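You operate a simulated robot arm through the tools that you are given. There is no shell and no other tool. Be economical: measure what you need, move in short steps, check, and stop when the job is done.

You run a simulated robot arm. Do the job below in one go: nothing can be reset, and whatever is moved stays where it is left.

JOB
Set winder A for new yarn: fit the 6 mm eye, seat the loose disc, tension as on the card.
Fine: knob to held, arm over the disc.
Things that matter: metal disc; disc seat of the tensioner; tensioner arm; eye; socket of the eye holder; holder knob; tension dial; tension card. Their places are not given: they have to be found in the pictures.

Only the result counts: the job must be done as asked and must still hold three seconds after the hand-in. Knocking over, shifting, dropping, spilling or breaking anything else fails it.

ROBOT AND FRAMES
A 7-joint arm with a two-finger parallel gripper, fixed in place. Base frame: the origin is at the foot of the arm, x ahead of it, y to its left, z up. Readings come in mm, rad, newtons and seconds.
With the tool pointing down near the work surface it reaches from about 120 to 580 mm from the base axis. Its first joint turns from -1.152 to 1.152 rad. Payload 2.6 kg.
Tool frame: the origin (TCP) lies between the finger pads and is the grasp point; the fingertips stand 30 mm ahead of it; z points along the fingers, y is the line along which they close. Largest opening 94 mm; finger width 28, thickness 10; the body of the gripper, 50 by 96 mm, starts 55 mm behind the TCP.
Orientation is that of the tool frame in the base frame, as a unit quaternion [w, x, y, z]. With the fingers straight down and closing along the base's y, the tool's x points along the base's -x, its y along +y and its z along -z.

CONTROLS
- The arm moves only by the tool servo_tool. Its argument "series" is a list of rows, each a list of 3 entries, a list of its own where there are three numbers: the shift along the base's x, y, z in mm, then the turn, a rotation vector about the base's x, y, z in rad, then the finger opening in mm, from 0 to 94. In form: [[[tx, ty, tz], [ax, ay, az], gripper], ...]. A call has 1 to 12 rows; each row shifts and turns the commanded pose from where the row before left it. Rows are played at 5 a second. More than 50 mm and 0.15 rad between two rows, or a gripper value outside its range, and nothing of the call is played. A pose out of reach is approached as far as the arm can. The call stops where the force on the tool passes 90 N (or 10 N more than at its start, if that is more) or the arm is blocked; 0.2 s more then pass. Each finger travels about 72 mm/s and halts on what it meets, pressing with about 35 N; the grip force reading is that of the motor and also rises with nothing between the fingers. The clock runs only during rows and for 0.2 s after the last one: add rows that do not move to give the fingers time. It gives the time, the measured TCP pose, the force on the tool (base axes), the opening and the grip force at its end, in the units of the frame above (readings bear some noise).
- Cameras (640 x 400 px; columns grow to the right, rows downward): "scene" is fixed at [35.3, 429, 564.9]; the picture's right is [-0.78, -0.62, 0.00], its down [-0.35, 0.44, -0.83] and it looks along [0.52, -0.65, -0.56] (base axes); focal length 358 px, centre (320, 200). "wrist" rides on the gripper at [-37, 0, -58] in the tool frame; the picture's right is [0.00, -1.00, 0.00], its down [0.97, 0.00, -0.24] and it looks along [0.24, 0.00, 0.97] (tool axes); focal length 218 px, centre (320, 200).
- get_image(camera): a new picture of that camera. No time passes.
- locate(camera, pixels): for up to 12 pixels [column, row] of the newest picture of that camera ("zoom" is the newest enlarged one), the place [x, y, z] in the base frame of the surface seen there, good to about 2 mm. No time passes.
- close_up(camera, box): a new picture of the part [left, top, right, bottom] of that camera's present view, enlarged. No time passes.
- sign_off(): hands the job in; it is judged then, once.

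Keep the steps short. Do not move on a guess: measure, check each grasp and each placing, and mend mistakes. In all there are 80 turns and 38 pictures (those below and enlarged ones count). Leave the gripper open and the arm clear of the work at the hand-in unless told otherwise, and finish with a single line.

The tools are called after ">>>" by a JSON object that holds its "api" and its "payload". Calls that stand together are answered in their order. servo_tool: Moves the arm, as the interface text tells. Its arguments: {"type":"object","properties":{"series":{"type":"array","items":{"type":"array"}}},"required":["series"]} The other tools are called the same way: get_image (camera) takes a picture; locate (camera, pixels) gives the place of the surface under pixels of a picture; close_up (camera, box) takes an enlarged picture of a part of a camera's view; sign_off () hands the job in.

At the start:

```text
t: 0.0
tool_pos: [419.7, -77.8, 285.7]
tool_rot: [0.0, 0.0, 1.0, 0.0]
wrist_force: [-0.2, -0.7, -0.1]
opening: 94.0
finger_force: 0.0
```

scene: 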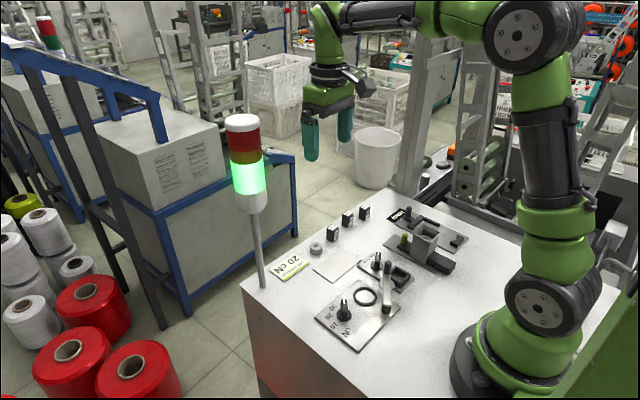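
wrist: 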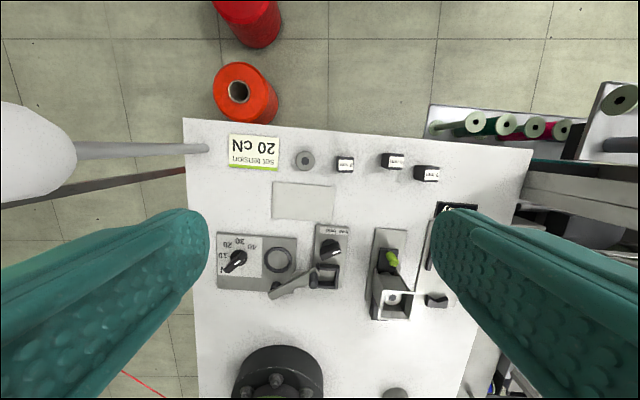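

I see the card "20 cN", a loose disc, three eyes, a tensioner with dial, a holder with knob. I'll enlarge these.

>>> {"api": "close_up", "payload": {"camera": "wrist", "box": [200, 120, 360, 220]}}

>>> {"api": "close_up", "payload": {"camera": "wrist", "box": [330, 140, 490, 240]}}

>>> {"api": "close_up", "payload": {"camera": "wrist", "box": [205, 215, 365, 315]}}

>>> {"api": "close_up", "payload": {"camera": "wrist", "box": [340, 200, 500, 330]}}

>>> {"api": "close_up", "payload": {"camera": "scene", "box": [260, 190, 480, 360]}}

```text
4.00 times, centred on (280, 170) of wrist
```

zoom: 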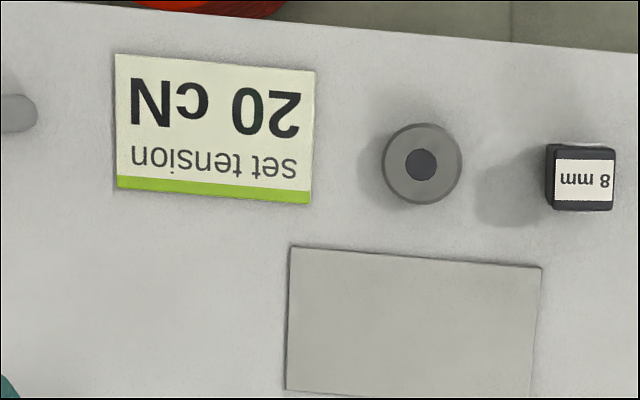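

```text
4.00 times, centred on (410, 190) of wrist
```

zoom: 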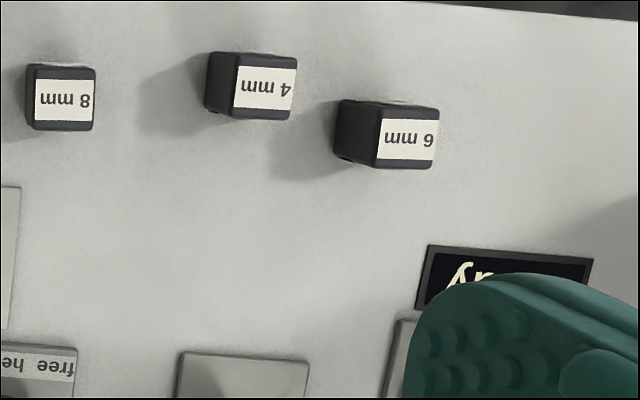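

```text
4.00 times, centred on (285, 265) of wrist
```

zoom: 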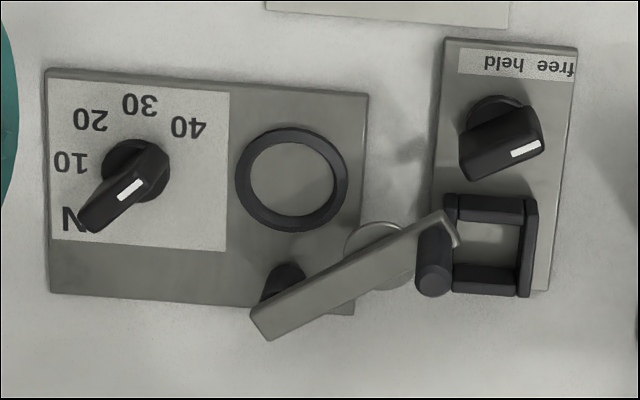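

```text
3.08 times, centred on (420, 265) of wrist
```

zoom: 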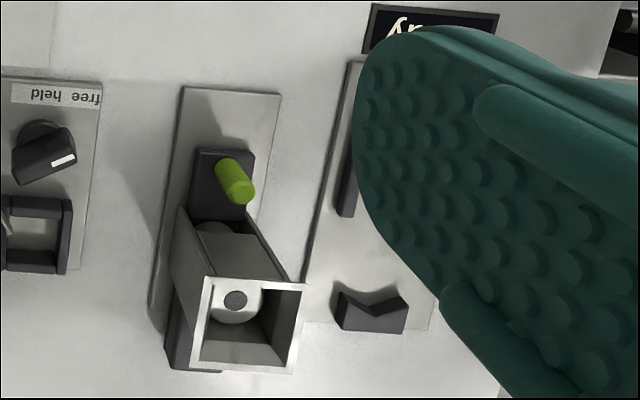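

```text
2.35 times, centred on (370, 275) of scene
```

zoom: 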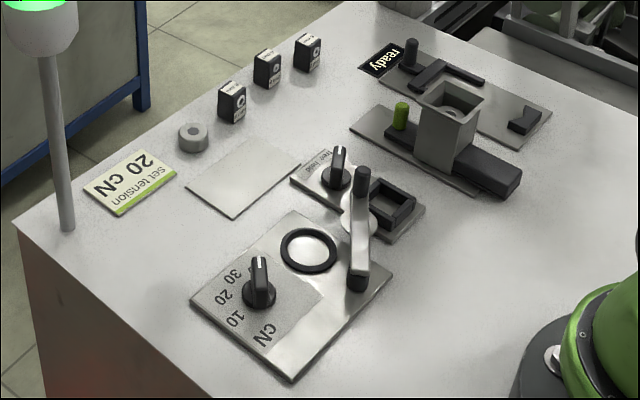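

I'll measure the places of the parts from the wrist view: disc (305,161), 6 mm eye (432,174), dial (239,261), ring (278,260), arm, holder knob and socket.

>>> {"api": "locate", "payload": {"camera": "wrist", "pixels": [[298.8, 161.3], [312.5, 161.3], [305.2, 161], [432, 174.5], [346, 166], [238.7, 259], [227.5, 269.5], [278, 260], [313.2, 285.5], [275.5, 282], [330, 251], [327, 276]]}}

>>> {"api": "locate", "payload": {"camera": "zoom", "pixels": [[260, 262], [260, 290], [362, 172], [358, 280], [340, 150], [337, 180], [390, 205], [307, 50], [318, 53], [309, 250], [355, 220], [356, 240]]}}

>>> {"api": "close_up", "payload": {"camera": "scene", "box": [310, 195, 390, 245]}}

>>> {"api": "close_up", "payload": {"camera": "scene", "box": [310, 240, 420, 350]}}

```text
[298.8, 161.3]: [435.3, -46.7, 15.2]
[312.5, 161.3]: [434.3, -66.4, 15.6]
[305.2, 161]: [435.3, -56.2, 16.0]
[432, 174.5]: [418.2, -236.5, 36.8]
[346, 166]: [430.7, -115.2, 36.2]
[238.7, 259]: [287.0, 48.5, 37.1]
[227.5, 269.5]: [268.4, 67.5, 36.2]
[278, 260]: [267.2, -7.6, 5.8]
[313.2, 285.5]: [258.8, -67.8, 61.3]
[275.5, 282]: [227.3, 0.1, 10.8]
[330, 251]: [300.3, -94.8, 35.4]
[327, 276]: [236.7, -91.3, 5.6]
```

```text
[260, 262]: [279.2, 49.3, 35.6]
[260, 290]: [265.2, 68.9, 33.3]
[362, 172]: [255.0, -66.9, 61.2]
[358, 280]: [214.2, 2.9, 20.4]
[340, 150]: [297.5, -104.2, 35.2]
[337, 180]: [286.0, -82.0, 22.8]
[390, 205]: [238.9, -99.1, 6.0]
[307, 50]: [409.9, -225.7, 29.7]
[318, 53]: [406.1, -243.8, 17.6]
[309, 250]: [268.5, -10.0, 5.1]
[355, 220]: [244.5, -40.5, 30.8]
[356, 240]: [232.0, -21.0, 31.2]
```

```text
8.00 times, centred on (350, 220) of scene
```

zoom: 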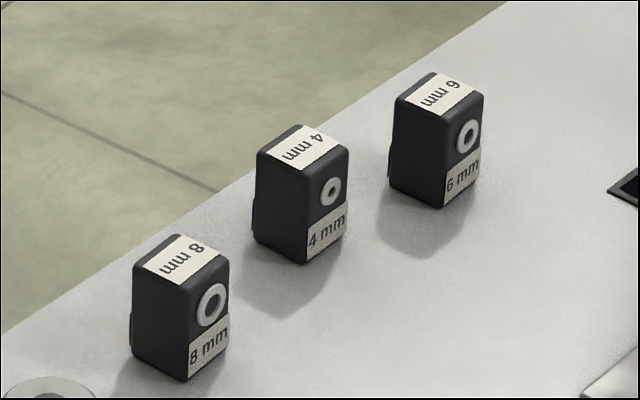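

```text
3.64 times, centred on (365, 295) of scene
```

zoom: 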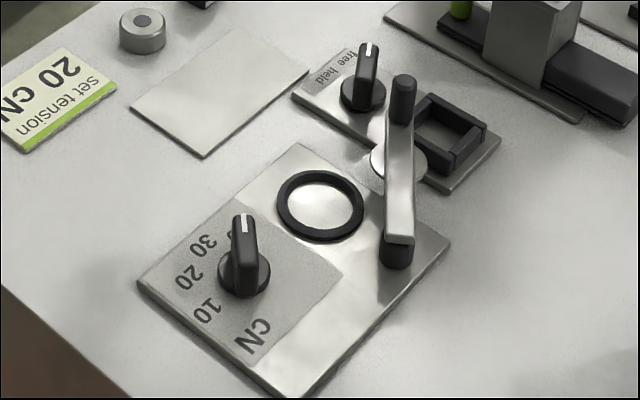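

Table top is at z≈0, eye tops at 36, arm handle top 61. I'll bring the wrist camera closer to the tensioner/holder for a better look.

>>> {"api": "servo_tool", "payload": {"series": [[[-30, 16, -28], [0, 0, 0], 94], [[-30, 16, -28], [0, 0, 0], 94], [[-30, 16, -28], [0, 0, 0], 94], [[-30, 16, -28], [0, 0, 0], 94], [[0, 0, 0], [0, 0, 0], 94]]}}

>>> {"api": "get_image", "payload": {"camera": "wrist"}}

```text
t: 1.2
tool_pos: [300.0, -13.5, 171.6]
tool_rot: [0.0, 0.0, 1.0, 0.0]
wrist_force: [0.4, 0.2, 0.0]
opening: 93.9
finger_force: 0.1
```

```text
28 pictures are left
```

wrist: 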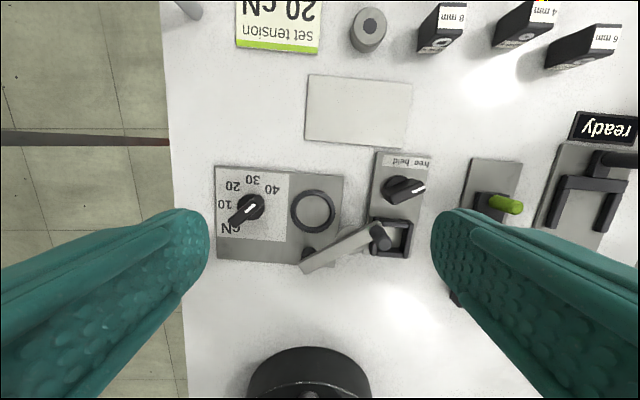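

>>> {"api": "close_up", "payload": {"camera": "wrist", "box": [205, 155, 325, 255]}}

>>> {"api": "locate", "payload": {"camera": "zoom", "pixels": [[100, 254], [145, 160], [247, 125], [361, 175], [218, 280], [247, 230], [150, 345], [300, 220], [230, 215], [270, 260], [560, 270], [510, 180]]}}

>>> {"api": "close_up", "payload": {"camera": "wrist", "box": [290, 145, 440, 275]}}

```text
4.00 times, centred on (265, 205) of wrist
```

zoom: 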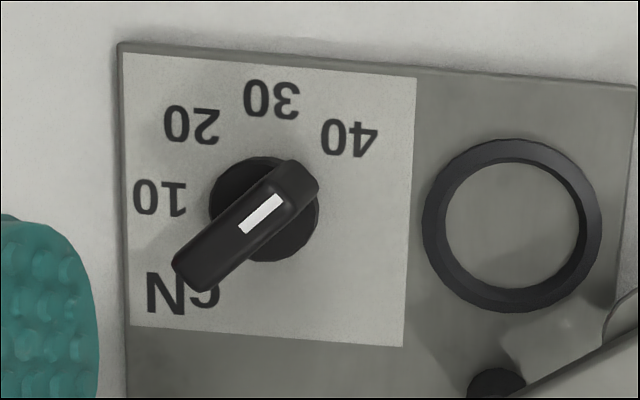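

```text
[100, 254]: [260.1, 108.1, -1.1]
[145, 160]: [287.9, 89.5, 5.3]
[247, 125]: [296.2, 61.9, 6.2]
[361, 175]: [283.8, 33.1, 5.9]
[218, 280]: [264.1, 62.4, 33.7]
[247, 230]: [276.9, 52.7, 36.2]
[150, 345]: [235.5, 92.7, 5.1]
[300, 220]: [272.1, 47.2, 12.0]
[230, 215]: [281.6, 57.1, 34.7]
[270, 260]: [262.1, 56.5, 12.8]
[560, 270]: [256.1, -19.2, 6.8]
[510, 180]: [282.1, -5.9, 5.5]
```

```text
3.08 times, centred on (365, 210) of wrist
```

zoom: 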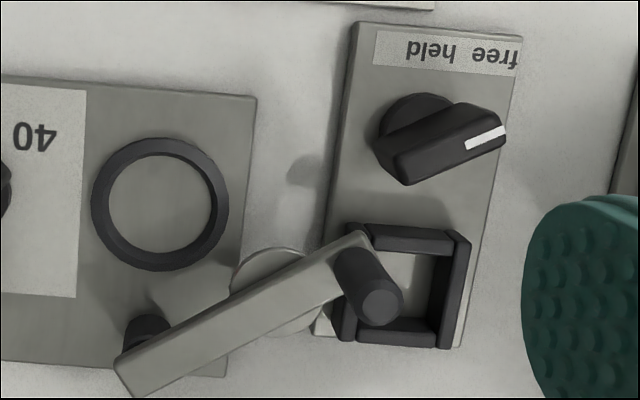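

I measure pointer ends, stripe and base of both knobs in the wrist view.

>>> {"api": "locate", "payload": {"camera": "wrist", "pixels": [[245.7, 212.3], [254.5, 204.6], [231.5, 220], [230, 222.5], [261, 199.5], [238.5, 206.5], [263.5, 209], [255, 219.2], [249, 195.5], [412.4, 192.5], [424, 187.5], [391, 199]]}}

>>> {"api": "locate", "payload": {"camera": "zoom", "pixels": [[400, 145], [415, 98], [380, 155], [380, 303], [348, 270], [150, 325], [290, 255], [410, 280], [400, 232], [400, 335], [445, 290], [345, 315]]}}

```text
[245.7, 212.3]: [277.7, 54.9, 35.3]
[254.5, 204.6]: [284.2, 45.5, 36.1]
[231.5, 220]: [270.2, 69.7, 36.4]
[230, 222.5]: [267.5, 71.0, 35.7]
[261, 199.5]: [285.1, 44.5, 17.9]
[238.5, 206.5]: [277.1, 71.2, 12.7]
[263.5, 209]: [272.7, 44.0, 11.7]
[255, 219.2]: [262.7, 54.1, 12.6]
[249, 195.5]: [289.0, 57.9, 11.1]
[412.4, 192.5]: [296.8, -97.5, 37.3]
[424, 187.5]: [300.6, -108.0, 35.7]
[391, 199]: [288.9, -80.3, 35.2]
```

```text
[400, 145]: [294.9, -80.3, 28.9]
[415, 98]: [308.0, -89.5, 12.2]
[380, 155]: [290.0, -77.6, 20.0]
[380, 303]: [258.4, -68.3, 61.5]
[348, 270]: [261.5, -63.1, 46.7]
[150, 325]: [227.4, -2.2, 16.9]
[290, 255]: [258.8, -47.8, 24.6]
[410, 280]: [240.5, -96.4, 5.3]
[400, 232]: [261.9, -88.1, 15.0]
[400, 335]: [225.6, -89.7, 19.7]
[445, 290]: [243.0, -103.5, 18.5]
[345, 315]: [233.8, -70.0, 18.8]
```

Dial centre is (276,57.7); its stripe points to -54° or so, i.e. at 40. 20 lies near +40°. I go above the dial with the fingers turned to grip the pointer bar.

>>> {"api": "servo_tool", "payload": {"series": [[[-3.4, 10.2, -10.2], [0, 0, -0.14], 80], [[-3.4, 10.2, -10.2], [0, 0, -0.14], 70], [[-3.4, 10.2, -10.2], [0, 0, -0.14], 60], [[-3.4, 10.2, -10.2], [0, 0, -0.14], 50], [[-3.4, 10.2, -10.2], [0, 0, -0.14], 40], [[-3.4, 10.2, -10.2], [0, 0, -0.14], 40], [[-3.4, 10.1, -10.4], [0, 0, -0.14], 40], [[0, 0, 0], [0, 0, 0], 40]]}}

>>> {"api": "get_image", "payload": {"camera": "wrist"}}

```text
t: 3.0
tool_pos: [276.5, 57.2, 100.7]
tool_rot: [-0.001, 0.471, 0.882, -0.001]
wrist_force: [0.4, 0.1, -0.3]
opening: 40.3
finger_force: 0.0
```

```text
25 pictures are left
```

wrist: 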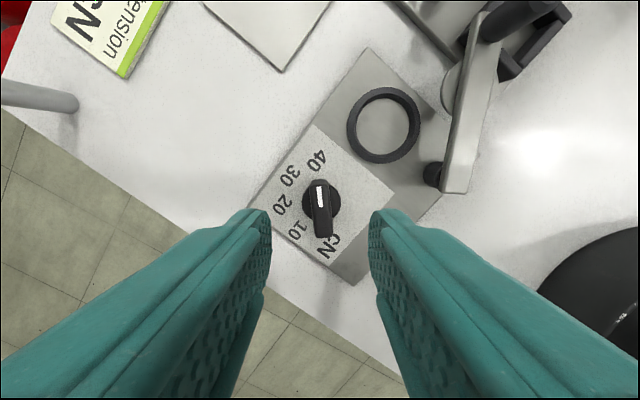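

Bar is aligned with the fingers, pointer clearly at 40. I measure the labels for the exact angle and descend.

>>> {"api": "locate", "payload": {"camera": "wrist", "pixels": [[283, 203], [290, 176], [316, 161], [300, 231], [319, 188], [321, 204], [323, 225], [334, 204], [304, 204]]}}

>>> {"api": "servo_tool", "payload": {"series": [[[0, 0, -18], [0, 0, 0], 40], [[0, 0, -18], [0, 0, 0], 40], [[0, 0, -14], [0, 0, 0], 40], [[0, 0, 0], [0, 0, 0], 40]]}}

```text
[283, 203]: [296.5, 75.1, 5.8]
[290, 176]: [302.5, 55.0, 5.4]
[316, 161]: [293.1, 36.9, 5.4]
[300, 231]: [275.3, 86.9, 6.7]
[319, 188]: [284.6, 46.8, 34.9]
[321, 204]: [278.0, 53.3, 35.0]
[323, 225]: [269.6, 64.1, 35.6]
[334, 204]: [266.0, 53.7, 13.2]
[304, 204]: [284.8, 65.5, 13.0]
```

```text
t: 4.0
tool_pos: [275.7, 56.9, 51.6]
tool_rot: [0.0, 0.47, 0.883, 0.0]
wrist_force: [-0.2, -0.7, -0.7]
opening: 40.2
finger_force: 0.1
```

40 is at -50°, 20 at +40°: a 90° left turn. I square the fingers by 0.1 rad, lower 3 mm and grip.

>>> {"api": "servo_tool", "payload": {"series": [[[0.3, 0.8, -3], [0, 0, 0.105], 40], [[0, 0, 0], [0, 0, 0], 20], [[0, 0, 0], [0, 0, 0], 5], [[0, 0, 0], [0, 0, 0], 0], [[0, 0, 0], [0, 0, 0], 0]]}}

```text
t: 5.2
tool_pos: [274.6, 57.9, 48.1]
tool_rot: [-0.001, 0.425, 0.905, -0.002]
wrist_force: [-11.2, -11.1, 4.7]
opening: 11.7
finger_force: 45.0
```

Gripped at 11.7 mm. I relax the side force slightly and turn +90°.

>>> {"api": "servo_tool", "payload": {"series": [[[-0.8, -0.6, 0], [0, 0, 0.131], 0], [[0, 0, 0], [0, 0, 0.131], 0], [[0, 0, 0], [0, 0, 0.131], 0], [[0, 0, 0], [0, 0, 0.131], 0], [[0, 0, 0], [0, 0, 0.131], 0], [[0, 0, 0], [0, 0, 0.131], 0], [[0, 0, 0], [0, 0, 0.131], 0], [[0, 0, 0], [0, 0, 0.131], 0], [[0, 0, 0], [0, 0, 0.131], 0], [[0, 0, 0], [0, 0, 0.131], 0], [[0, 0, 0], [0, 0, 0.131], 0], [[0, 0, 0], [0, 0, 0.131], 0]]}}

```text
t: 7.8
tool_pos: [273.9, 58.8, 48.2]
tool_rot: [0.0, -0.345, 0.939, 0.0]
wrist_force: [-1.3, 24.7, -27.8]
opening: 11.7
finger_force: 44.7
```

Turned to yaw 40°. Release and rise, then look.

>>> {"api": "servo_tool", "payload": {"series": [[[0, 0, 0], [0, 0, 0], 15], [[0, 0, 0], [0, 0, 0], 40], [[0, 0, 0], [0, 0, 0], 40], [[0, 0, 25], [0, 0, 0], 40], [[0, 0, 35], [0, 0, 0], 40], [[0, 0, 0], [0, 0, 0], 40]]}}

>>> {"api": "close_up", "payload": {"camera": "wrist", "box": [240, 150, 400, 250]}}

```text
t: 9.2
tool_pos: [274.7, 56.6, 107.0]
tool_rot: [0.0, -0.341, 0.94, -0.001]
wrist_force: [0.2, 0.3, -0.4]
opening: 40.1
finger_force: 0.2
```

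```text
4.00 times, centred on (320, 200) of wrist
```

zoom: 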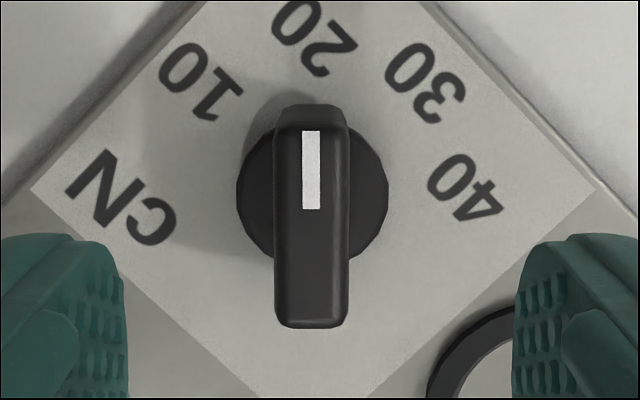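

Dial reads 20. Next the loose disc at (435,-56): fly above it and look.

>>> {"api": "servo_tool", "payload": {"series": [[[32, -22.6, 3], [0, 0, -0.047], 60], [[32, -22.6, 0], [0, 0, -0.047], 60], [[32, -22.6, 0], [0, 0, -0.047], 60], [[32, -22.6, 0], [0, 0, -0.047], 60], [[32, -22.6, 0], [0, 0, -0.047], 60], [[0, 0, 0], [0, 0, 0], 60]]}}

>>> {"api": "close_up", "payload": {"camera": "wrist", "box": [240, 150, 400, 250]}}

>>> {"api": "locate", "payload": {"camera": "zoom", "pixels": [[320, 200], [320, 150], [320, 250], [270, 200], [370, 200]]}}

```text
t: 10.6
tool_pos: [436.8, -55.8, 111.9]
tool_rot: [0.0, -0.229, 0.973, 0.0]
wrist_force: [-0.2, 0.1, 0.1]
opening: 60.0
finger_force: 0.0
```

```text
4.00 times, centred on (320, 200) of wrist
```

zoom: 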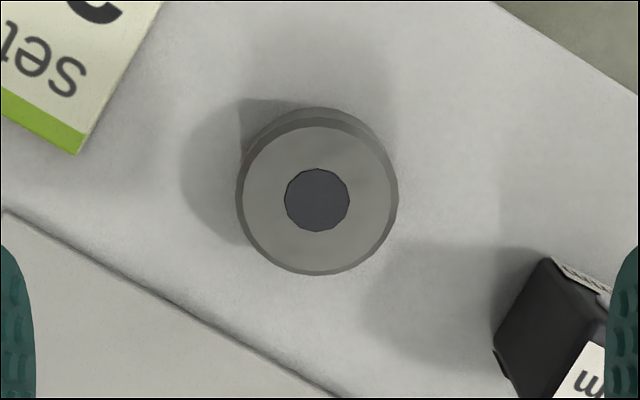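

```text
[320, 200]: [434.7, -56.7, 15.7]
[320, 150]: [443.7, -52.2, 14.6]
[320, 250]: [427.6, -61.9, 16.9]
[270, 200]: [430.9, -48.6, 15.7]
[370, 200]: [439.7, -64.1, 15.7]
```

Disc is 28 mm wide, 16 high, centre (434.9,-56.7). The 8 mm eye is near, so I narrow to 40 mm and descend to TCP z=37.

>>> {"api": "servo_tool", "payload": {"series": [[[-1.8, -0.9, 0], [0, 0, 0], 40], [[0, 0, -20], [0, 0, 0], 40], [[0, 0, -30], [0, 0, 0], 40], [[0, 0, -25], [0, 0, 0], 40], [[0, 0, 0], [0, 0, 0], 40], [[0, 0, 0], [0, 0, 0], 20], [[0, 0, 0], [0, 0, 0], 10], [[0, 0, 0], [0, 0, 0], 10]]}}

```text
t: 12.4
tool_pos: [433.9, -56.1, 36.7]
tool_rot: [0.0, -0.23, 0.973, 0.0]
wrist_force: [-0.1, 0.1, -1.5]
opening: 28.8
finger_force: 35.3
```

Disc held (28.8 mm). Lift, and measure the seat ring in the scene view.

>>> {"api": "servo_tool", "payload": {"series": [[[0, 0, 20], [0, 0, 0], 10], [[0, 0, 30], [0, 0, 0], 10], [[0, 0, 30], [0, 0, 0], 10], [[0, 0, 0], [0, 0, 0], 10]]}}

>>> {"api": "close_up", "payload": {"camera": "scene", "box": [325, 270, 405, 320]}}

```text
t: 13.4
tool_pos: [434.0, -57.3, 115.7]
tool_rot: [0.0, -0.23, 0.973, 0.001]
wrist_force: [1.4, 0.4, -0.6]
opening: 28.5
finger_force: 35.2
```

```text
8.00 times, centred on (365, 295) of scene
```

zoom: 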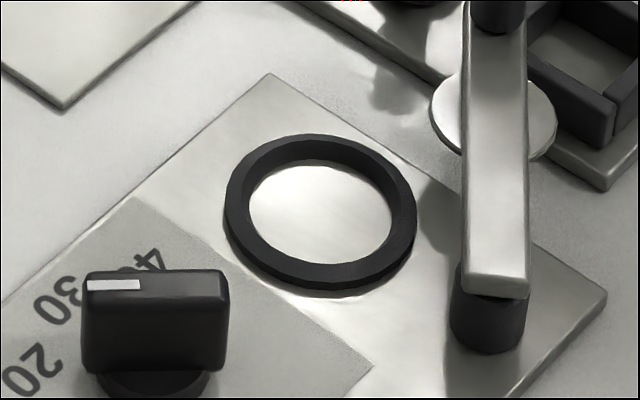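

>>> {"api": "locate", "payload": {"camera": "zoom", "pixels": [[235, 208], [406, 212], [322, 141], [318, 277], [264, 158], [378, 262], [263, 255], [380, 160], [320, 215], [448, 110], [545, 120], [495, 150]]}}

```text
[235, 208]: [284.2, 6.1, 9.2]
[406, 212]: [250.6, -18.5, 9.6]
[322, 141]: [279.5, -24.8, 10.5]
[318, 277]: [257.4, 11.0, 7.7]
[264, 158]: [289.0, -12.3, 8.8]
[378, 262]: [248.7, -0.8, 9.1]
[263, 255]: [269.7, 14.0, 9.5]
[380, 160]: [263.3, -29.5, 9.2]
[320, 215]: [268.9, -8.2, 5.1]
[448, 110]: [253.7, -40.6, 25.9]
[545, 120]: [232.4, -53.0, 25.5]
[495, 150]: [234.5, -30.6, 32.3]
```

Ring centre ≈ (267.8,-7.2), ring top 9.3, inner about 34 mm. Carry the disc above it.

>>> {"api": "servo_tool", "payload": {"series": [[[-41.6, 12.5, 0], [0, 0, 0], 10], [[-41.6, 12.5, 0], [0, 0, 0], 10], [[-41.6, 12.5, 0], [0, 0, 0], 10], [[-41.7, 12.5, 0], [0, 0, 0], 10], [[0, 0, -30], [0, 0, 0], 10], [[0, 0, -28], [0, 0, 0], 10], [[0, 0, 0], [0, 0, 0], 10]]}}

>>> {"api": "close_up", "payload": {"camera": "scene", "box": [325, 255, 405, 305]}}

>>> {"api": "get_image", "payload": {"camera": "wrist"}}

```text
t: 15.0
tool_pos: [267.2, -6.0, 57.2]
tool_rot: [0.0, -0.229, 0.973, 0.001]
wrist_force: [0.5, 0.0, -0.1]
opening: 28.3
finger_force: 35.5
```

```text
8.00 times, centred on (365, 280) of scene
```

zoom: 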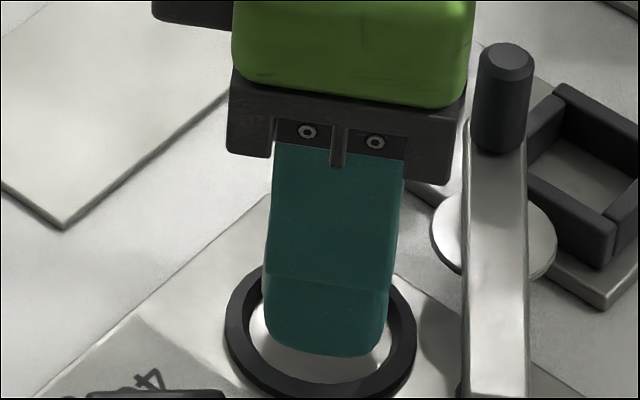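

```text
20 pictures are left
```

wrist: 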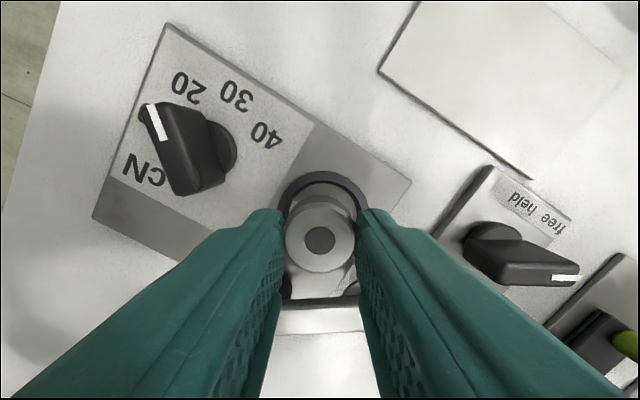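

I check the disc's place against the ring in the wrist view.

>>> {"api": "locate", "payload": {"camera": "wrist", "pixels": [[320, 240], [320, 212], [320, 262], [296, 238], [345, 238], [322, 177], [288, 198], [355, 198]]}}

```text
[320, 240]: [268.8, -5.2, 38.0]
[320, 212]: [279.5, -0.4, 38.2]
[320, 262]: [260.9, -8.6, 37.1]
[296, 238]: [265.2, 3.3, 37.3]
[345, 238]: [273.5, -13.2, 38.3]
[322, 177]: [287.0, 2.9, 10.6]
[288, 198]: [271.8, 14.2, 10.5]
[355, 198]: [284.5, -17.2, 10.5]
```

Disc centre is (269,-5.2), so shift (-0.9,-1.5) and lower.

>>> {"api": "servo_tool", "payload": {"series": [[[-0.9, -1.5, 0], [0, 0, 0], 10], [[0, 0, -7], [0, 0, 0], 10], [[0, 0, -5], [0, 0, 0], 10], [[0, 0, -2], [0, 0, 0], 10], [[0, 0, 0], [0, 0, 0], 10]]}}

```text
t: 16.2
tool_pos: [265.3, -7.7, 43.6]
tool_rot: [0.0, -0.23, 0.973, 0.0]
wrist_force: [1.0, -0.6, -1.5]
opening: 28.4
finger_force: 35.2
```

Disc is down inside the ring without contact trouble. Release and rise.

>>> {"api": "servo_tool", "payload": {"series": [[[0, 0, -1], [0, 0, 0], 10], [[0, 0, 0], [0, 0, 0], 32], [[0, 0, 0], [0, 0, 0], 40], [[0, 0, 0], [0, 0, 0], 40], [[0, 0, 20], [0, 0, 0], 40], [[0, 0, 40], [0, 0, 0], 40], [[0, 0, 0], [0, 0, 0], 40]]}}

>>> {"api": "get_image", "payload": {"camera": "wrist"}}

```text
t: 17.8
tool_pos: [265.2, -8.0, 103.0]
tool_rot: [0.0, -0.23, 0.973, 0.0]
wrist_force: [-0.8, -0.1, 0.3]
opening: 39.8
finger_force: 0.0
```

```text
19 pictures are left
```

wrist: 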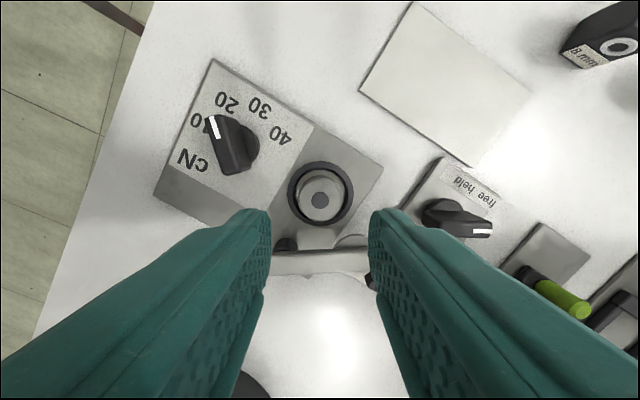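

>>> {"api": "close_up", "payload": {"camera": "wrist", "box": [270, 150, 370, 230]}}

>>> {"api": "locate", "payload": {"camera": "wrist", "pixels": [[320, 201], [312, 190], [332, 195], [311, 206], [330, 212], [320, 236], [284, 243], [290, 260], [355, 260]]}}

```text
5.00 times, centred on (320, 190) of wrist
```

zoom: 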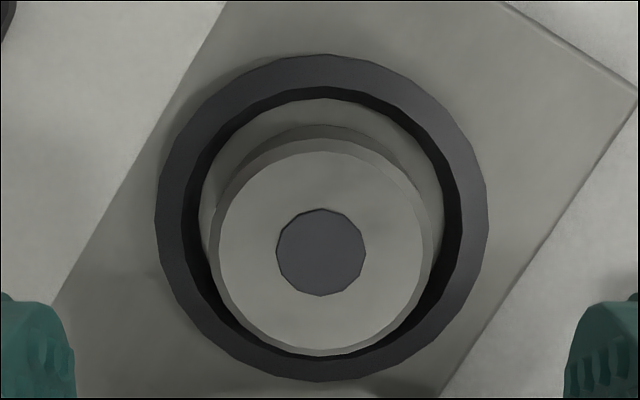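

```text
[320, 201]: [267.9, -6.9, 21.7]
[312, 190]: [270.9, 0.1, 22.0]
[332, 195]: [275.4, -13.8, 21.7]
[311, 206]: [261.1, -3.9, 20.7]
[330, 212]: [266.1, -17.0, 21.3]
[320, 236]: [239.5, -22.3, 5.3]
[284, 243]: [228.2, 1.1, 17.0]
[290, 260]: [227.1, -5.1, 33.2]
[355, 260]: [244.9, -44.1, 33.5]
```

Disc lies flat in the seat (top 21.6, centre (267.9,-6.9)). Now measure the tensioner arm.

>>> {"api": "close_up", "payload": {"camera": "scene", "box": [345, 255, 425, 305]}}

>>> {"api": "locate", "payload": {"camera": "zoom", "pixels": [[347, 55], [332, 100], [365, 100], [320, 130], [365, 130], [310, 385], [365, 385], [338, 300], [310, 300], [368, 300]]}}

```text
8.00 times, centred on (385, 280) of scene
```

zoom: 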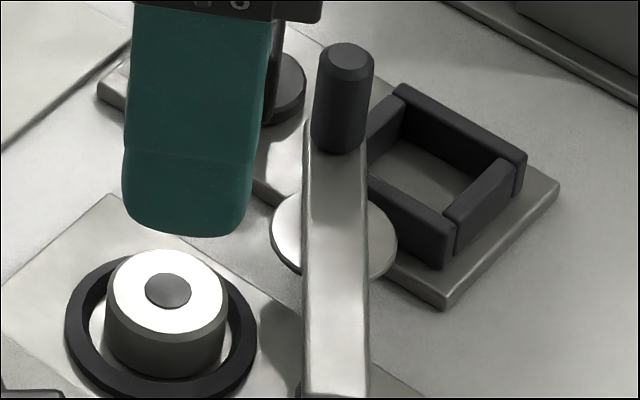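

```text
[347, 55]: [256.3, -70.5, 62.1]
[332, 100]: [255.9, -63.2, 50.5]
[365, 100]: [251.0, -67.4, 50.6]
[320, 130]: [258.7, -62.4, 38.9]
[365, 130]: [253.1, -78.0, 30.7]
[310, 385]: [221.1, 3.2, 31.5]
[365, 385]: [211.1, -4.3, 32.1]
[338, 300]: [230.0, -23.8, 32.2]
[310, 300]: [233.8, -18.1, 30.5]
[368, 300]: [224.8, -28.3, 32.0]
```

Arm pivot ≈ (218,-3), handle (257,-68.4), top 62, radius 76. It must swing +55° to lie over the disc. I go above the handle, turning the fingers to close across the swing direction.

>>> {"api": "servo_tool", "payload": {"series": [[[-0.7, -5.5, 4], [0, 0, -0.1374], 40], [[-0.7, -5.5, 4], [0, 0, -0.1374], 40], [[-0.7, -5.5, 4], [0, 0, -0.1374], 40], [[-0.7, -5.5, 0], [0, 0, -0.1374], 40], [[-0.7, -5.5, 0], [0, 0, -0.1374], 40], [[-0.7, -5.5, 0], [0, 0, -0.1374], 36], [[-0.7, -5.5, 0], [0, 0, -0.1374], 36], [[-0.8, -5.5, 0], [0, 0, -0.1374], 36], [[-0.8, -5.5, 0], [0, 0, -0.1374], 36], [[-0.8, -5.5, 0], [0, 0, -0.1374], 36], [[-0.8, -5.4, 0], [0, 0, -0.1374], 36], [[0, 0, 0], [0, 0, 0], 36]]}}

>>> {"api": "get_image", "payload": {"camera": "wrist"}}

```text
t: 20.4
tool_pos: [257.5, -68.1, 114.9]
tool_rot: [0.001, 0.501, 0.865, 0.0]
wrist_force: [0.5, -0.9, -0.4]
opening: 36.1
finger_force: 0.0
```

```text
16 pictures are left
```

wrist: 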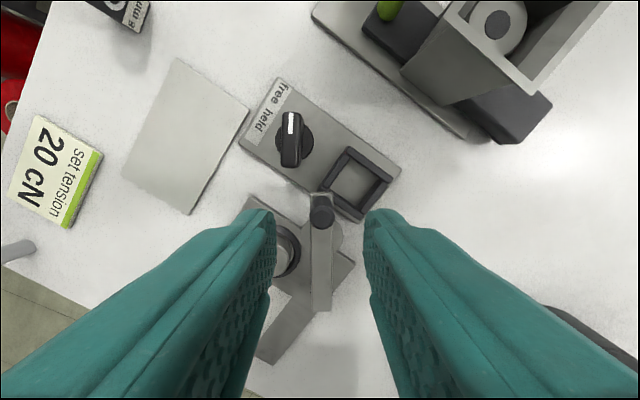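

Handle (321,213) is centred between the fingers. I measure it and the socket, then descend.

>>> {"api": "locate", "payload": {"camera": "wrist", "pixels": [[321, 215], [319, 260], [322, 300], [337, 187], [351, 156], [385, 179], [358, 213], [356, 182], [344, 171], [368, 167], [372, 196], [345, 200]]}}

>>> {"api": "close_up", "payload": {"camera": "wrist", "box": [260, 80, 420, 230]}}

>>> {"api": "servo_tool", "payload": {"series": [[[0, 0, -20], [0, 0, 0], 36], [[0, 0, -28], [0, 0, 0], 36], [[0, 0, 0], [0, 0, 0], 36], [[0, 0, 0], [0, 0, 0], 15], [[0, 0, 0], [0, 0, 0], 0], [[0, 0, 0], [0, 0, 0], 0]]}}

```text
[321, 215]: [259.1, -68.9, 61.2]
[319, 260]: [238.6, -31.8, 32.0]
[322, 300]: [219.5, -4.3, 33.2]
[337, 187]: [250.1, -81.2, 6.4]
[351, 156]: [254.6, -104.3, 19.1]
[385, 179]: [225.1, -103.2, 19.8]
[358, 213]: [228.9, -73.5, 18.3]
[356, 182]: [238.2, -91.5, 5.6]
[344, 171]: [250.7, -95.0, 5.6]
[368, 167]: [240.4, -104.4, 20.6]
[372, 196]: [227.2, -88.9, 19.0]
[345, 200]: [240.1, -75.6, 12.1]
```

```text
2.67 times, centred on (340, 155) of wrist
```

zoom: 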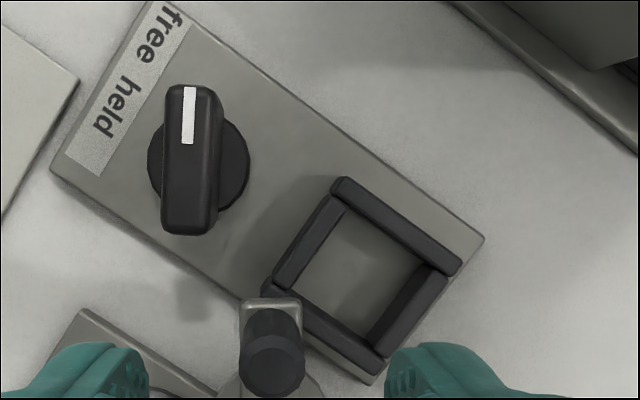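

```text
t: 21.8
tool_pos: [256.8, -68.7, 66.5]
tool_rot: [0.0, 0.5, 0.866, -0.001]
wrist_force: [-1.0, -1.4, -3.1]
opening: 12.8
finger_force: 45.4
```

Handle gripped (12.8 mm). Swing the first half along the arc about the pivot.

>>> {"api": "servo_tool", "payload": {"series": [[[7.6, 5.2, 0], [0, 0, 0.12], 0], [[6.8, 6.0, 0], [0, 0, 0.12], 0], [[6.1, 6.8, 0], [0, 0, 0.12], 0], [[5.2, 7.5, 0], [0, 0, 0.12], 0], [[0, 0, 0], [0, 0, 0], 0]]}}

```text
t: 23.0
tool_pos: [284.5, -42.9, 66.6]
tool_rot: [-0.001, 0.279, 0.96, 0.001]
wrist_force: [-6.5, 3.8, 2.8]
opening: 13.0
finger_force: 45.8
```

Low forces, moving well. Second half.

>>> {"api": "servo_tool", "payload": {"series": [[[4.3, 8.1, 0], [0, 0, 0.12], 0], [[3.3, 8.5, 0], [0, 0, 0.12], 0], [[2.2, 8.8, 0], [0, 0, 0.12], 0], [[1.1, 9.1, 0], [0, 0, 0.12], 0], [[0, 0, 0], [0, 0, 0], 0]]}}

>>> {"api": "close_up", "payload": {"camera": "scene", "box": [325, 255, 425, 325]}}

```text
t: 24.2
tool_pos: [295.2, -8.7, 67.2]
tool_rot: [0.0, 0.043, 0.999, -0.002]
wrist_force: [-1.4, -7.4, 4.2]
opening: 13.3
finger_force: 45.1
```

```text
5.71 times, centred on (375, 290) of scene
```

zoom: 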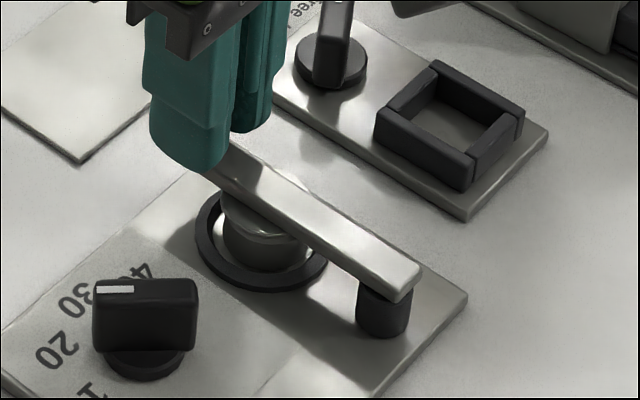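

Arm's pad is over the disc. Release and rise to check from above.

>>> {"api": "servo_tool", "payload": {"series": [[[0, 0, 0], [0, 0, 0], 20], [[0, 0, 0], [0, 0, 0], 36], [[0, 0, 0], [0, 0, 0], 36], [[0, 0, 25], [0, 0, 0], 36], [[0, 0, 35], [0, 0, 0], 36], [[0, 0, 0], [0, 0, 0], 36]]}}

>>> {"api": "close_up", "payload": {"camera": "wrist", "box": [240, 170, 400, 270]}}

>>> {"api": "close_up", "payload": {"camera": "scene", "box": [325, 255, 405, 305]}}

```text
t: 25.6
tool_pos: [294.9, -8.9, 127.9]
tool_rot: [0.0, 0.043, 0.999, 0.0]
wrist_force: [0.6, 0.4, -0.5]
opening: 35.9
finger_force: 0.0
```

```text
4.00 times, centred on (320, 220) of wrist
```

zoom: 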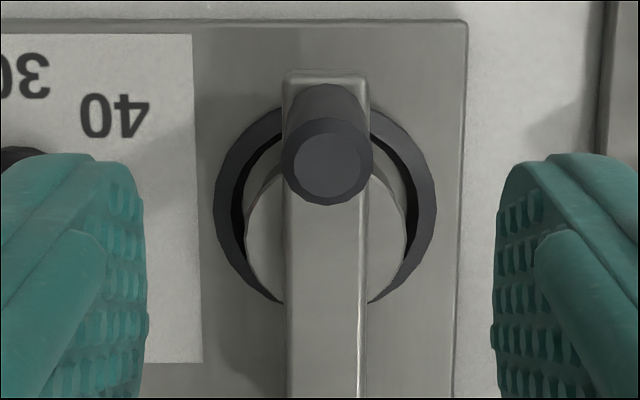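

```text
8.00 times, centred on (365, 280) of scene
```

zoom: 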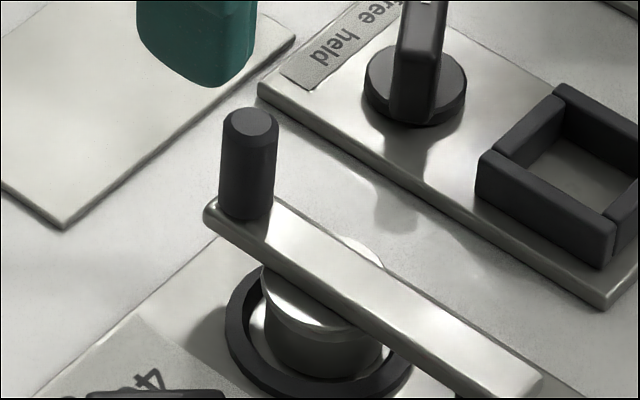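

Pad is concentric with the seat. Now look straight at the socket and holder knob.

>>> {"api": "servo_tool", "payload": {"series": [[[-16, -27, 0], [0, 0, 0], 60], [[-16, -27, 0], [0, 0, 0], 60], [[-16, -27, 0], [0, 0, 0], 60], [[0, 0, 0], [0, 0, 0], 60]]}}

>>> {"api": "close_up", "payload": {"camera": "wrist", "box": [250, 110, 410, 250]}}

```text
t: 26.6
tool_pos: [246.6, -90.6, 126.1]
tool_rot: [-0.001, 0.043, 0.999, 0.0]
wrist_force: [-0.3, 1.2, -0.3]
opening: 59.9
finger_force: 0.1
```

```text
2.86 times, centred on (330, 180) of wrist
```

zoom: 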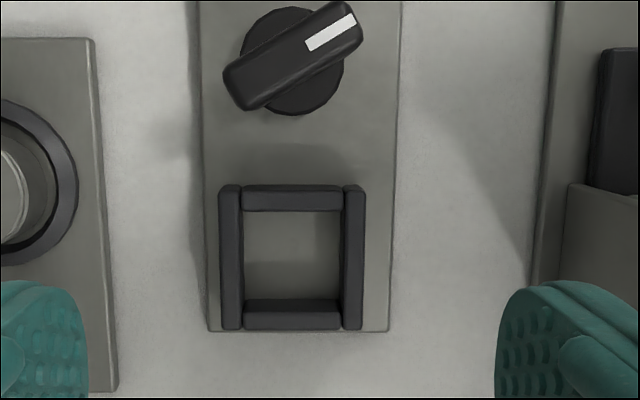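

>>> {"api": "locate", "payload": {"camera": "zoom", "pixels": [[231, 200], [231, 320], [354, 200], [354, 318], [292, 196], [292, 322], [292, 260], [237, 260], [348, 260], [292, 206], [292, 315], [380, 320]]}}

```text
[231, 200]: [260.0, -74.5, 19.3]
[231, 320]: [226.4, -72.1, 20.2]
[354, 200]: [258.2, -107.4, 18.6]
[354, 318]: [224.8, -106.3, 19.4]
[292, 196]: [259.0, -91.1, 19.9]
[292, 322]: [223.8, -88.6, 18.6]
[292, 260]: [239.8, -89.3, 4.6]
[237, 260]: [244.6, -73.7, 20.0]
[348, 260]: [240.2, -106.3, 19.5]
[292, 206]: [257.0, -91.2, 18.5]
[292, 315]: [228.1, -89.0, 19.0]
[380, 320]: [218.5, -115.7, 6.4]
```

Socket centre (241.8,-89.9), rim z 19.5, floor 5.5, inner about 27 mm, turned about -4°. Now go high to the 6 mm eye.

>>> {"api": "servo_tool", "payload": {"series": [[[30, 0, 30], [0, 0, 0], 60], [[47, 0, 0], [0, 0, 0], 60], [[47, 0, 0], [0, 0, 0], 60], [[46, 0, 0], [0, 0, 0], 60], [[0, -49, 0], [0, 0, 0], 60], [[0, -49, 0], [0, 0, 0], 60], [[0, -48, -20], [0, 0, 0], 60], [[0, 0, 0], [0, 0, 0], 60]]}}

>>> {"api": "close_up", "payload": {"camera": "wrist", "box": [240, 130, 400, 250]}}

```text
refused: row 7 steps farther than a row can; nothing moved
```

```text
3.33 times, centred on (320, 190) of wrist
```

zoom: 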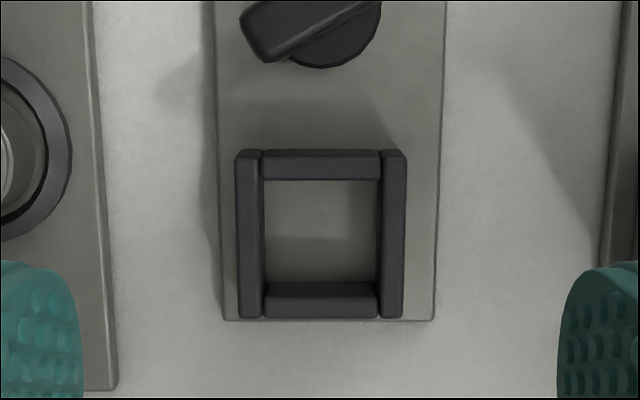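

The row was too long; I split it.

>>> {"api": "servo_tool", "payload": {"series": [[[30, 0, 30], [0, 0, 0], 60], [[47, 0, 0], [0, 0, 0], 60], [[47, 0, 0], [0, 0, 0], 60], [[46, 0, 0], [0, 0, 0], 60], [[0, -49, 0], [0, 0, 0], 60], [[0, -49, 0], [0, 0, 0], 60], [[0, -48, 0], [0, 0, 0], 60], [[0, 0, -20], [0, 0, 0], 60], [[0, 0, 0], [0, 0, 0], 60]]}}

>>> {"api": "close_up", "payload": {"camera": "wrist", "box": [240, 130, 400, 250]}}

```text
t: 28.6
tool_pos: [416.2, -235.1, 137.3]
tool_rot: [0.0, 0.043, 0.999, 0.0]
wrist_force: [-0.4, 0.2, -0.3]
opening: 59.9
finger_force: 0.0
```

```text
3.33 times, centred on (320, 190) of wrist
```

zoom: 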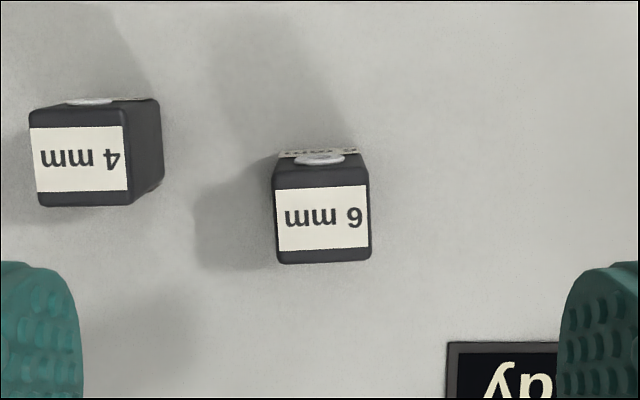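

The 6 mm eye has a 21.6 mm square top, nearly square to the fingers. The 4 mm eye is close on the left, so I will use opening 36. First the exact centre.

>>> {"api": "locate", "payload": {"camera": "zoom", "pixels": [[322, 225], [280, 225], [364, 225], [322, 175], [322, 255], [282, 180], [362, 178], [282, 256], [364, 256], [322, 215]]}}

```text
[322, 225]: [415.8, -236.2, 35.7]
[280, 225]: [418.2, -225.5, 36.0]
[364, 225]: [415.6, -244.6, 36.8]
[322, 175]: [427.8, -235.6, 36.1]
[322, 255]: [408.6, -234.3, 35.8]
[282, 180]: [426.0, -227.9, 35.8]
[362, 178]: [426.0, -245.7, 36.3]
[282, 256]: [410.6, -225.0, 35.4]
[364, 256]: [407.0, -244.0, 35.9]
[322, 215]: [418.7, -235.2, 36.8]
```

Eye centre (418,-235.6). Descend to TCP z=47 (fingertips at 17) and grip.

>>> {"api": "servo_tool", "payload": {"series": [[[1.8, -0.4, 0], [0, 0, 0.02], 36], [[0, 0, -35], [0, 0, 0], 36], [[0, 0, -35], [0, 0, 0], 36], [[0, 0, -20], [0, 0, 0], 36], [[0, 0, 0], [0, 0, 0], 36], [[0, 0, 0], [0, 0, 0], 18], [[0, 0, 0], [0, 0, 0], 5], [[0, 0, 0], [0, 0, 0], 5]]}}

```text
t: 30.4
tool_pos: [418.7, -236.8, 46.6]
tool_rot: [0.0, 0.034, 0.999, 0.0]
wrist_force: [-0.1, 1.3, -0.2]
opening: 20.6
finger_force: 35.3
```

Gripped (20.6 mm). Lift and carry it y-first, then back to above the socket.

>>> {"api": "servo_tool", "payload": {"series": [[[0, 0, 40], [0, 0, 0], 5], [[0, 0, 40], [0, 0, 0], 5], [[0, 48.6, 0], [0, 0, 0], 5], [[0, 48.5, 0], [0, 0, 0], 5], [[0, 48.5, 0], [0, 0, 0], 5], [[-44, 0, 0], [0, 0, 0], 5], [[-44, 0, 0], [0, 0, 0], 5], [[-44, 0, 0], [0, 0, 0], 5], [[-44.5, 0, 0], [0, 0, 0], 5], [[0, 0, -40], [0, 0, 0], 5], [[0, 0, -10], [0, 0, 0], 5], [[0, 0, 0], [0, 0, 0], 5]]}}

>>> {"api": "get_image", "payload": {"camera": "wrist"}}

```text
t: 33.0
tool_pos: [242.0, -91.0, 77.5]
tool_rot: [0.0, 0.034, 0.999, 0.0]
wrist_force: [0.5, -1.0, -0.1]
opening: 20.8
finger_force: 35.3
```

```text
8 pictures are left
```

wrist: 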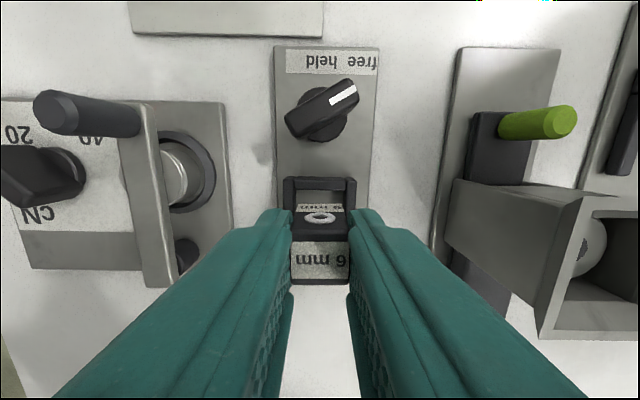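

Check the held eye's position against the socket.

>>> {"api": "locate", "payload": {"camera": "wrist", "pixels": [[320, 263], [297, 263], [344, 263], [320, 245], [320, 281], [287, 195], [352, 195], [320, 182], [287, 185], [352, 185]]}}

```text
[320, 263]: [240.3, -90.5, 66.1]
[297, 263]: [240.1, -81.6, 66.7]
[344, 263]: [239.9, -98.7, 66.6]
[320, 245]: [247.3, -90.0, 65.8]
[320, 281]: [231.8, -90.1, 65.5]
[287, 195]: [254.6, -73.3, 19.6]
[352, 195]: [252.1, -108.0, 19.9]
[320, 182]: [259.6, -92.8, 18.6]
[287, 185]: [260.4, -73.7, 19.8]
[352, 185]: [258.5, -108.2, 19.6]
```

Eye centre (240,-90.2) vs socket (241.8,-90.4): shift +1.3 in x and lower gradually.

>>> {"api": "servo_tool", "payload": {"series": [[[1.3, -0.3, 0], [0, 0, 0], 5], [[0, 0, -10], [0, 0, 0], 5], [[0, 0, -7], [0, 0, 0], 5], [[0, 0, -4], [0, 0, 0], 5], [[0, 0, -3], [0, 0, 0], 5], [[0, 0, 0], [0, 0, 0], 5]]}}

```text
t: 34.4
tool_pos: [243.4, -90.0, 52.8]
tool_rot: [0.0, 0.033, 0.999, 0.001]
wrist_force: [-0.5, 0.6, -0.6]
opening: 20.8
finger_force: 35.0
```

No contact trouble, bottom is at the floor. Lower 0.7, release, rise and look.

>>> {"api": "servo_tool", "payload": {"series": [[[0, 0, -0.7], [0, 0, 0], 5], [[0, 0, 0], [0, 0, 0], 26], [[0, 0, 0], [0, 0, 0], 36], [[0, 0, 0], [0, 0, 0], 36], [[0, 0, 30], [0, 0, 0], 36], [[0, 0, 35], [0, 0, 0], 36], [[0, 0, 0], [0, 0, 0], 36]]}}

>>> {"api": "get_image", "payload": {"camera": "wrist"}}

```text
t: 36.0
tool_pos: [243.5, -89.4, 115.6]
tool_rot: [0.0, 0.033, 0.999, 0.0]
wrist_force: [-0.1, 0.1, 0.0]
opening: 35.9
finger_force: 0.0
```

```text
7 pictures are left
```

wrist: 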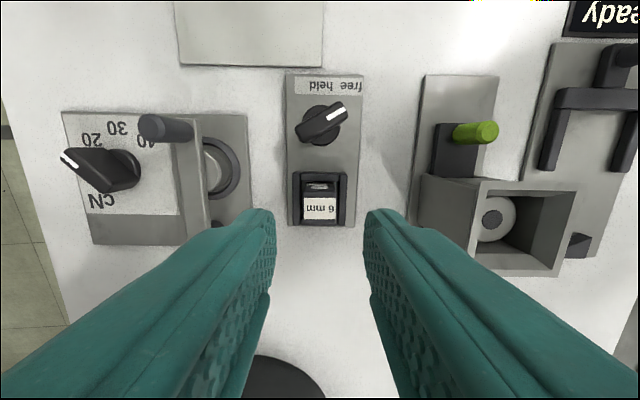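

Eye sits in the socket. Measure its top, and the knob with the "held"/"free" labels.

>>> {"api": "locate", "payload": {"camera": "wrist", "pixels": [[320, 208], [308, 208], [333, 208], [320, 218], [317, 88], [349, 87], [344, 106], [331, 115], [305, 130], [313, 142], [333, 137], [307, 115]]}}

>>> {"api": "close_up", "payload": {"camera": "wrist", "box": [270, 65, 380, 235]}}

```text
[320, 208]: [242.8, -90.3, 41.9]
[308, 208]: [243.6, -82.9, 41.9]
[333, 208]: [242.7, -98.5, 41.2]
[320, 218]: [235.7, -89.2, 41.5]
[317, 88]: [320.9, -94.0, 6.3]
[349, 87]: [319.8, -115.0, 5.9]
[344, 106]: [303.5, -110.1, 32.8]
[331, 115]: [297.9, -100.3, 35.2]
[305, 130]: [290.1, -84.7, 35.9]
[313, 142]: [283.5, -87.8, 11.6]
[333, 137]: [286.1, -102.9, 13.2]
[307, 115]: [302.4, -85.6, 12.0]
```

```text
2.35 times, centred on (325, 150) of wrist
```

zoom: 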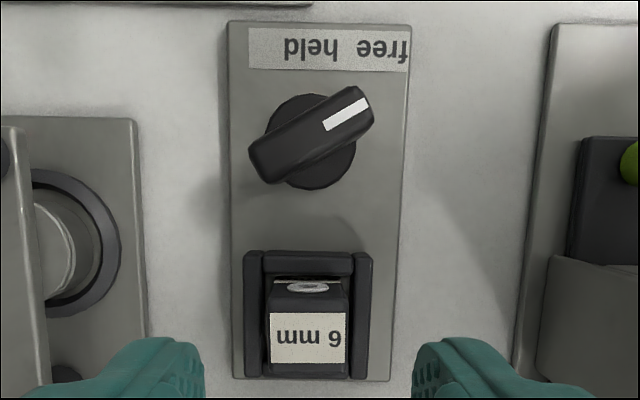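

Eye top is 41.6 = fully seated. Knob centre (295,-95.4), pointer -61° (free); "held" lies straight up the plate, about -4°. I move above the knob and align with its bar.

>>> {"api": "servo_tool", "payload": {"series": [[[7.43, -0.86, 0], [0, 0, -0.143], 36], [[7.43, -0.86, 0], [0, 0, -0.143], 36], [[7.43, -0.86, 0], [0, 0, -0.143], 36], [[7.43, -0.86, 0], [0, 0, -0.143], 36], [[7.43, -0.86, 0], [0, 0, -0.143], 36], [[7.43, -0.86, 0], [0, 0, -0.143], 36], [[7.43, -0.86, 0], [0, 0, -0.143], 36], [[0, 0, 0], [0, 0, 0], 36]]}}

>>> {"api": "close_up", "payload": {"camera": "wrist", "box": [240, 130, 400, 250]}}

>>> {"api": "locate", "payload": {"camera": "zoom", "pixels": [[320, 150], [320, 200], [320, 250]]}}

```text
t: 37.8
tool_pos: [295.6, -96.2, 116.8]
tool_rot: [-0.001, 0.509, 0.861, -0.001]
wrist_force: [0.2, -0.2, 0.2]
opening: 35.8
finger_force: 0.0
```

```text
3.33 times, centred on (320, 190) of wrist
```

zoom: 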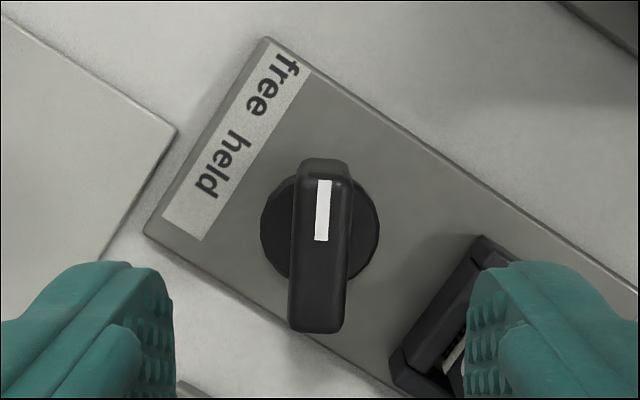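

```text
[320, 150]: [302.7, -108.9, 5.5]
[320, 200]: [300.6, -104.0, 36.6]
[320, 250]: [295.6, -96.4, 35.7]
```

Bar is aligned. I narrow to 26 mm (the socket is near), descend to fingertips z≈20 and grip.

>>> {"api": "servo_tool", "payload": {"series": [[[0, 0, 0], [0, 0, 0], 26], [[0, 0, -30], [0, 0, 0], 26], [[0, 0, -26], [0, 0, 0], 26], [[0, 0, -9], [0, 0, 0], 26], [[0, 0, 0], [0, 0, 0], 26], [[0, 0, 0], [0, 0, 0], 8], [[0, 0, 0], [0, 0, 0], 0], [[0, 0, 0], [0, 0, 0], 0]]}}

```text
t: 39.6
tool_pos: [295.5, -97.3, 52.2]
tool_rot: [0.0, 0.509, 0.861, -0.001]
wrist_force: [-2.0, -5.7, -4.4]
opening: 11.7
finger_force: 44.7
```

Gripped (11.7 mm). Turn +56° towards "held".

>>> {"api": "servo_tool", "payload": {"series": [[[0, 0, 0], [0, 0, 0.123], 0], [[0, 0, 0], [0, 0, 0.123], 0], [[0, 0, 0], [0, 0, 0.123], 0], [[0, 0, 0], [0, 0, 0.123], 0], [[0, 0, 0], [0, 0, 0.123], 0], [[0, 0, 0], [0, 0, 0.123], 0], [[0, 0, 0], [0, 0, 0.123], 0], [[0, 0, 0], [0, 0, 0.123], 0], [[0, 0, 0], [0, 0, 0], 0]]}}

```text
t: 41.6
tool_pos: [296.7, -94.5, 53.4]
tool_rot: [0.001, 0.04, 0.999, 0.002]
wrist_force: [26.9, 24.6, -19.2]
opening: 12.0
finger_force: 45.4
```

Yaw now -4.6°. Release and rise to check.

>>> {"api": "servo_tool", "payload": {"series": [[[0, 0, 0], [0, 0, 0], 16], [[0, 0, 0], [0, 0, 0], 30], [[0, 0, 0], [0, 0, 0], 30], [[0, 0, 30], [0, 0, 0], 30], [[0, 0, 35], [0, 0, 0], 36], [[0, 0, 0], [0, 0, 0], 36]]}}

>>> {"api": "close_up", "payload": {"camera": "wrist", "box": [240, 130, 400, 250]}}

```text
t: 43.0
tool_pos: [294.8, -96.6, 117.6]
tool_rot: [0.0, 0.041, 0.999, 0.0]
wrist_force: [-0.1, 0.3, 0.2]
opening: 36.0
finger_force: 0.1
```

```text
3.33 times, centred on (320, 190) of wrist
```

zoom: 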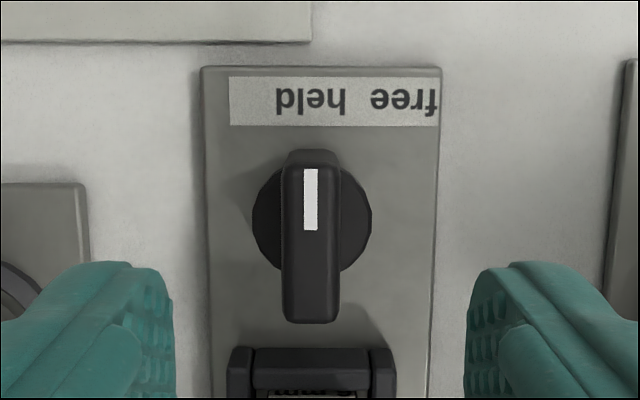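

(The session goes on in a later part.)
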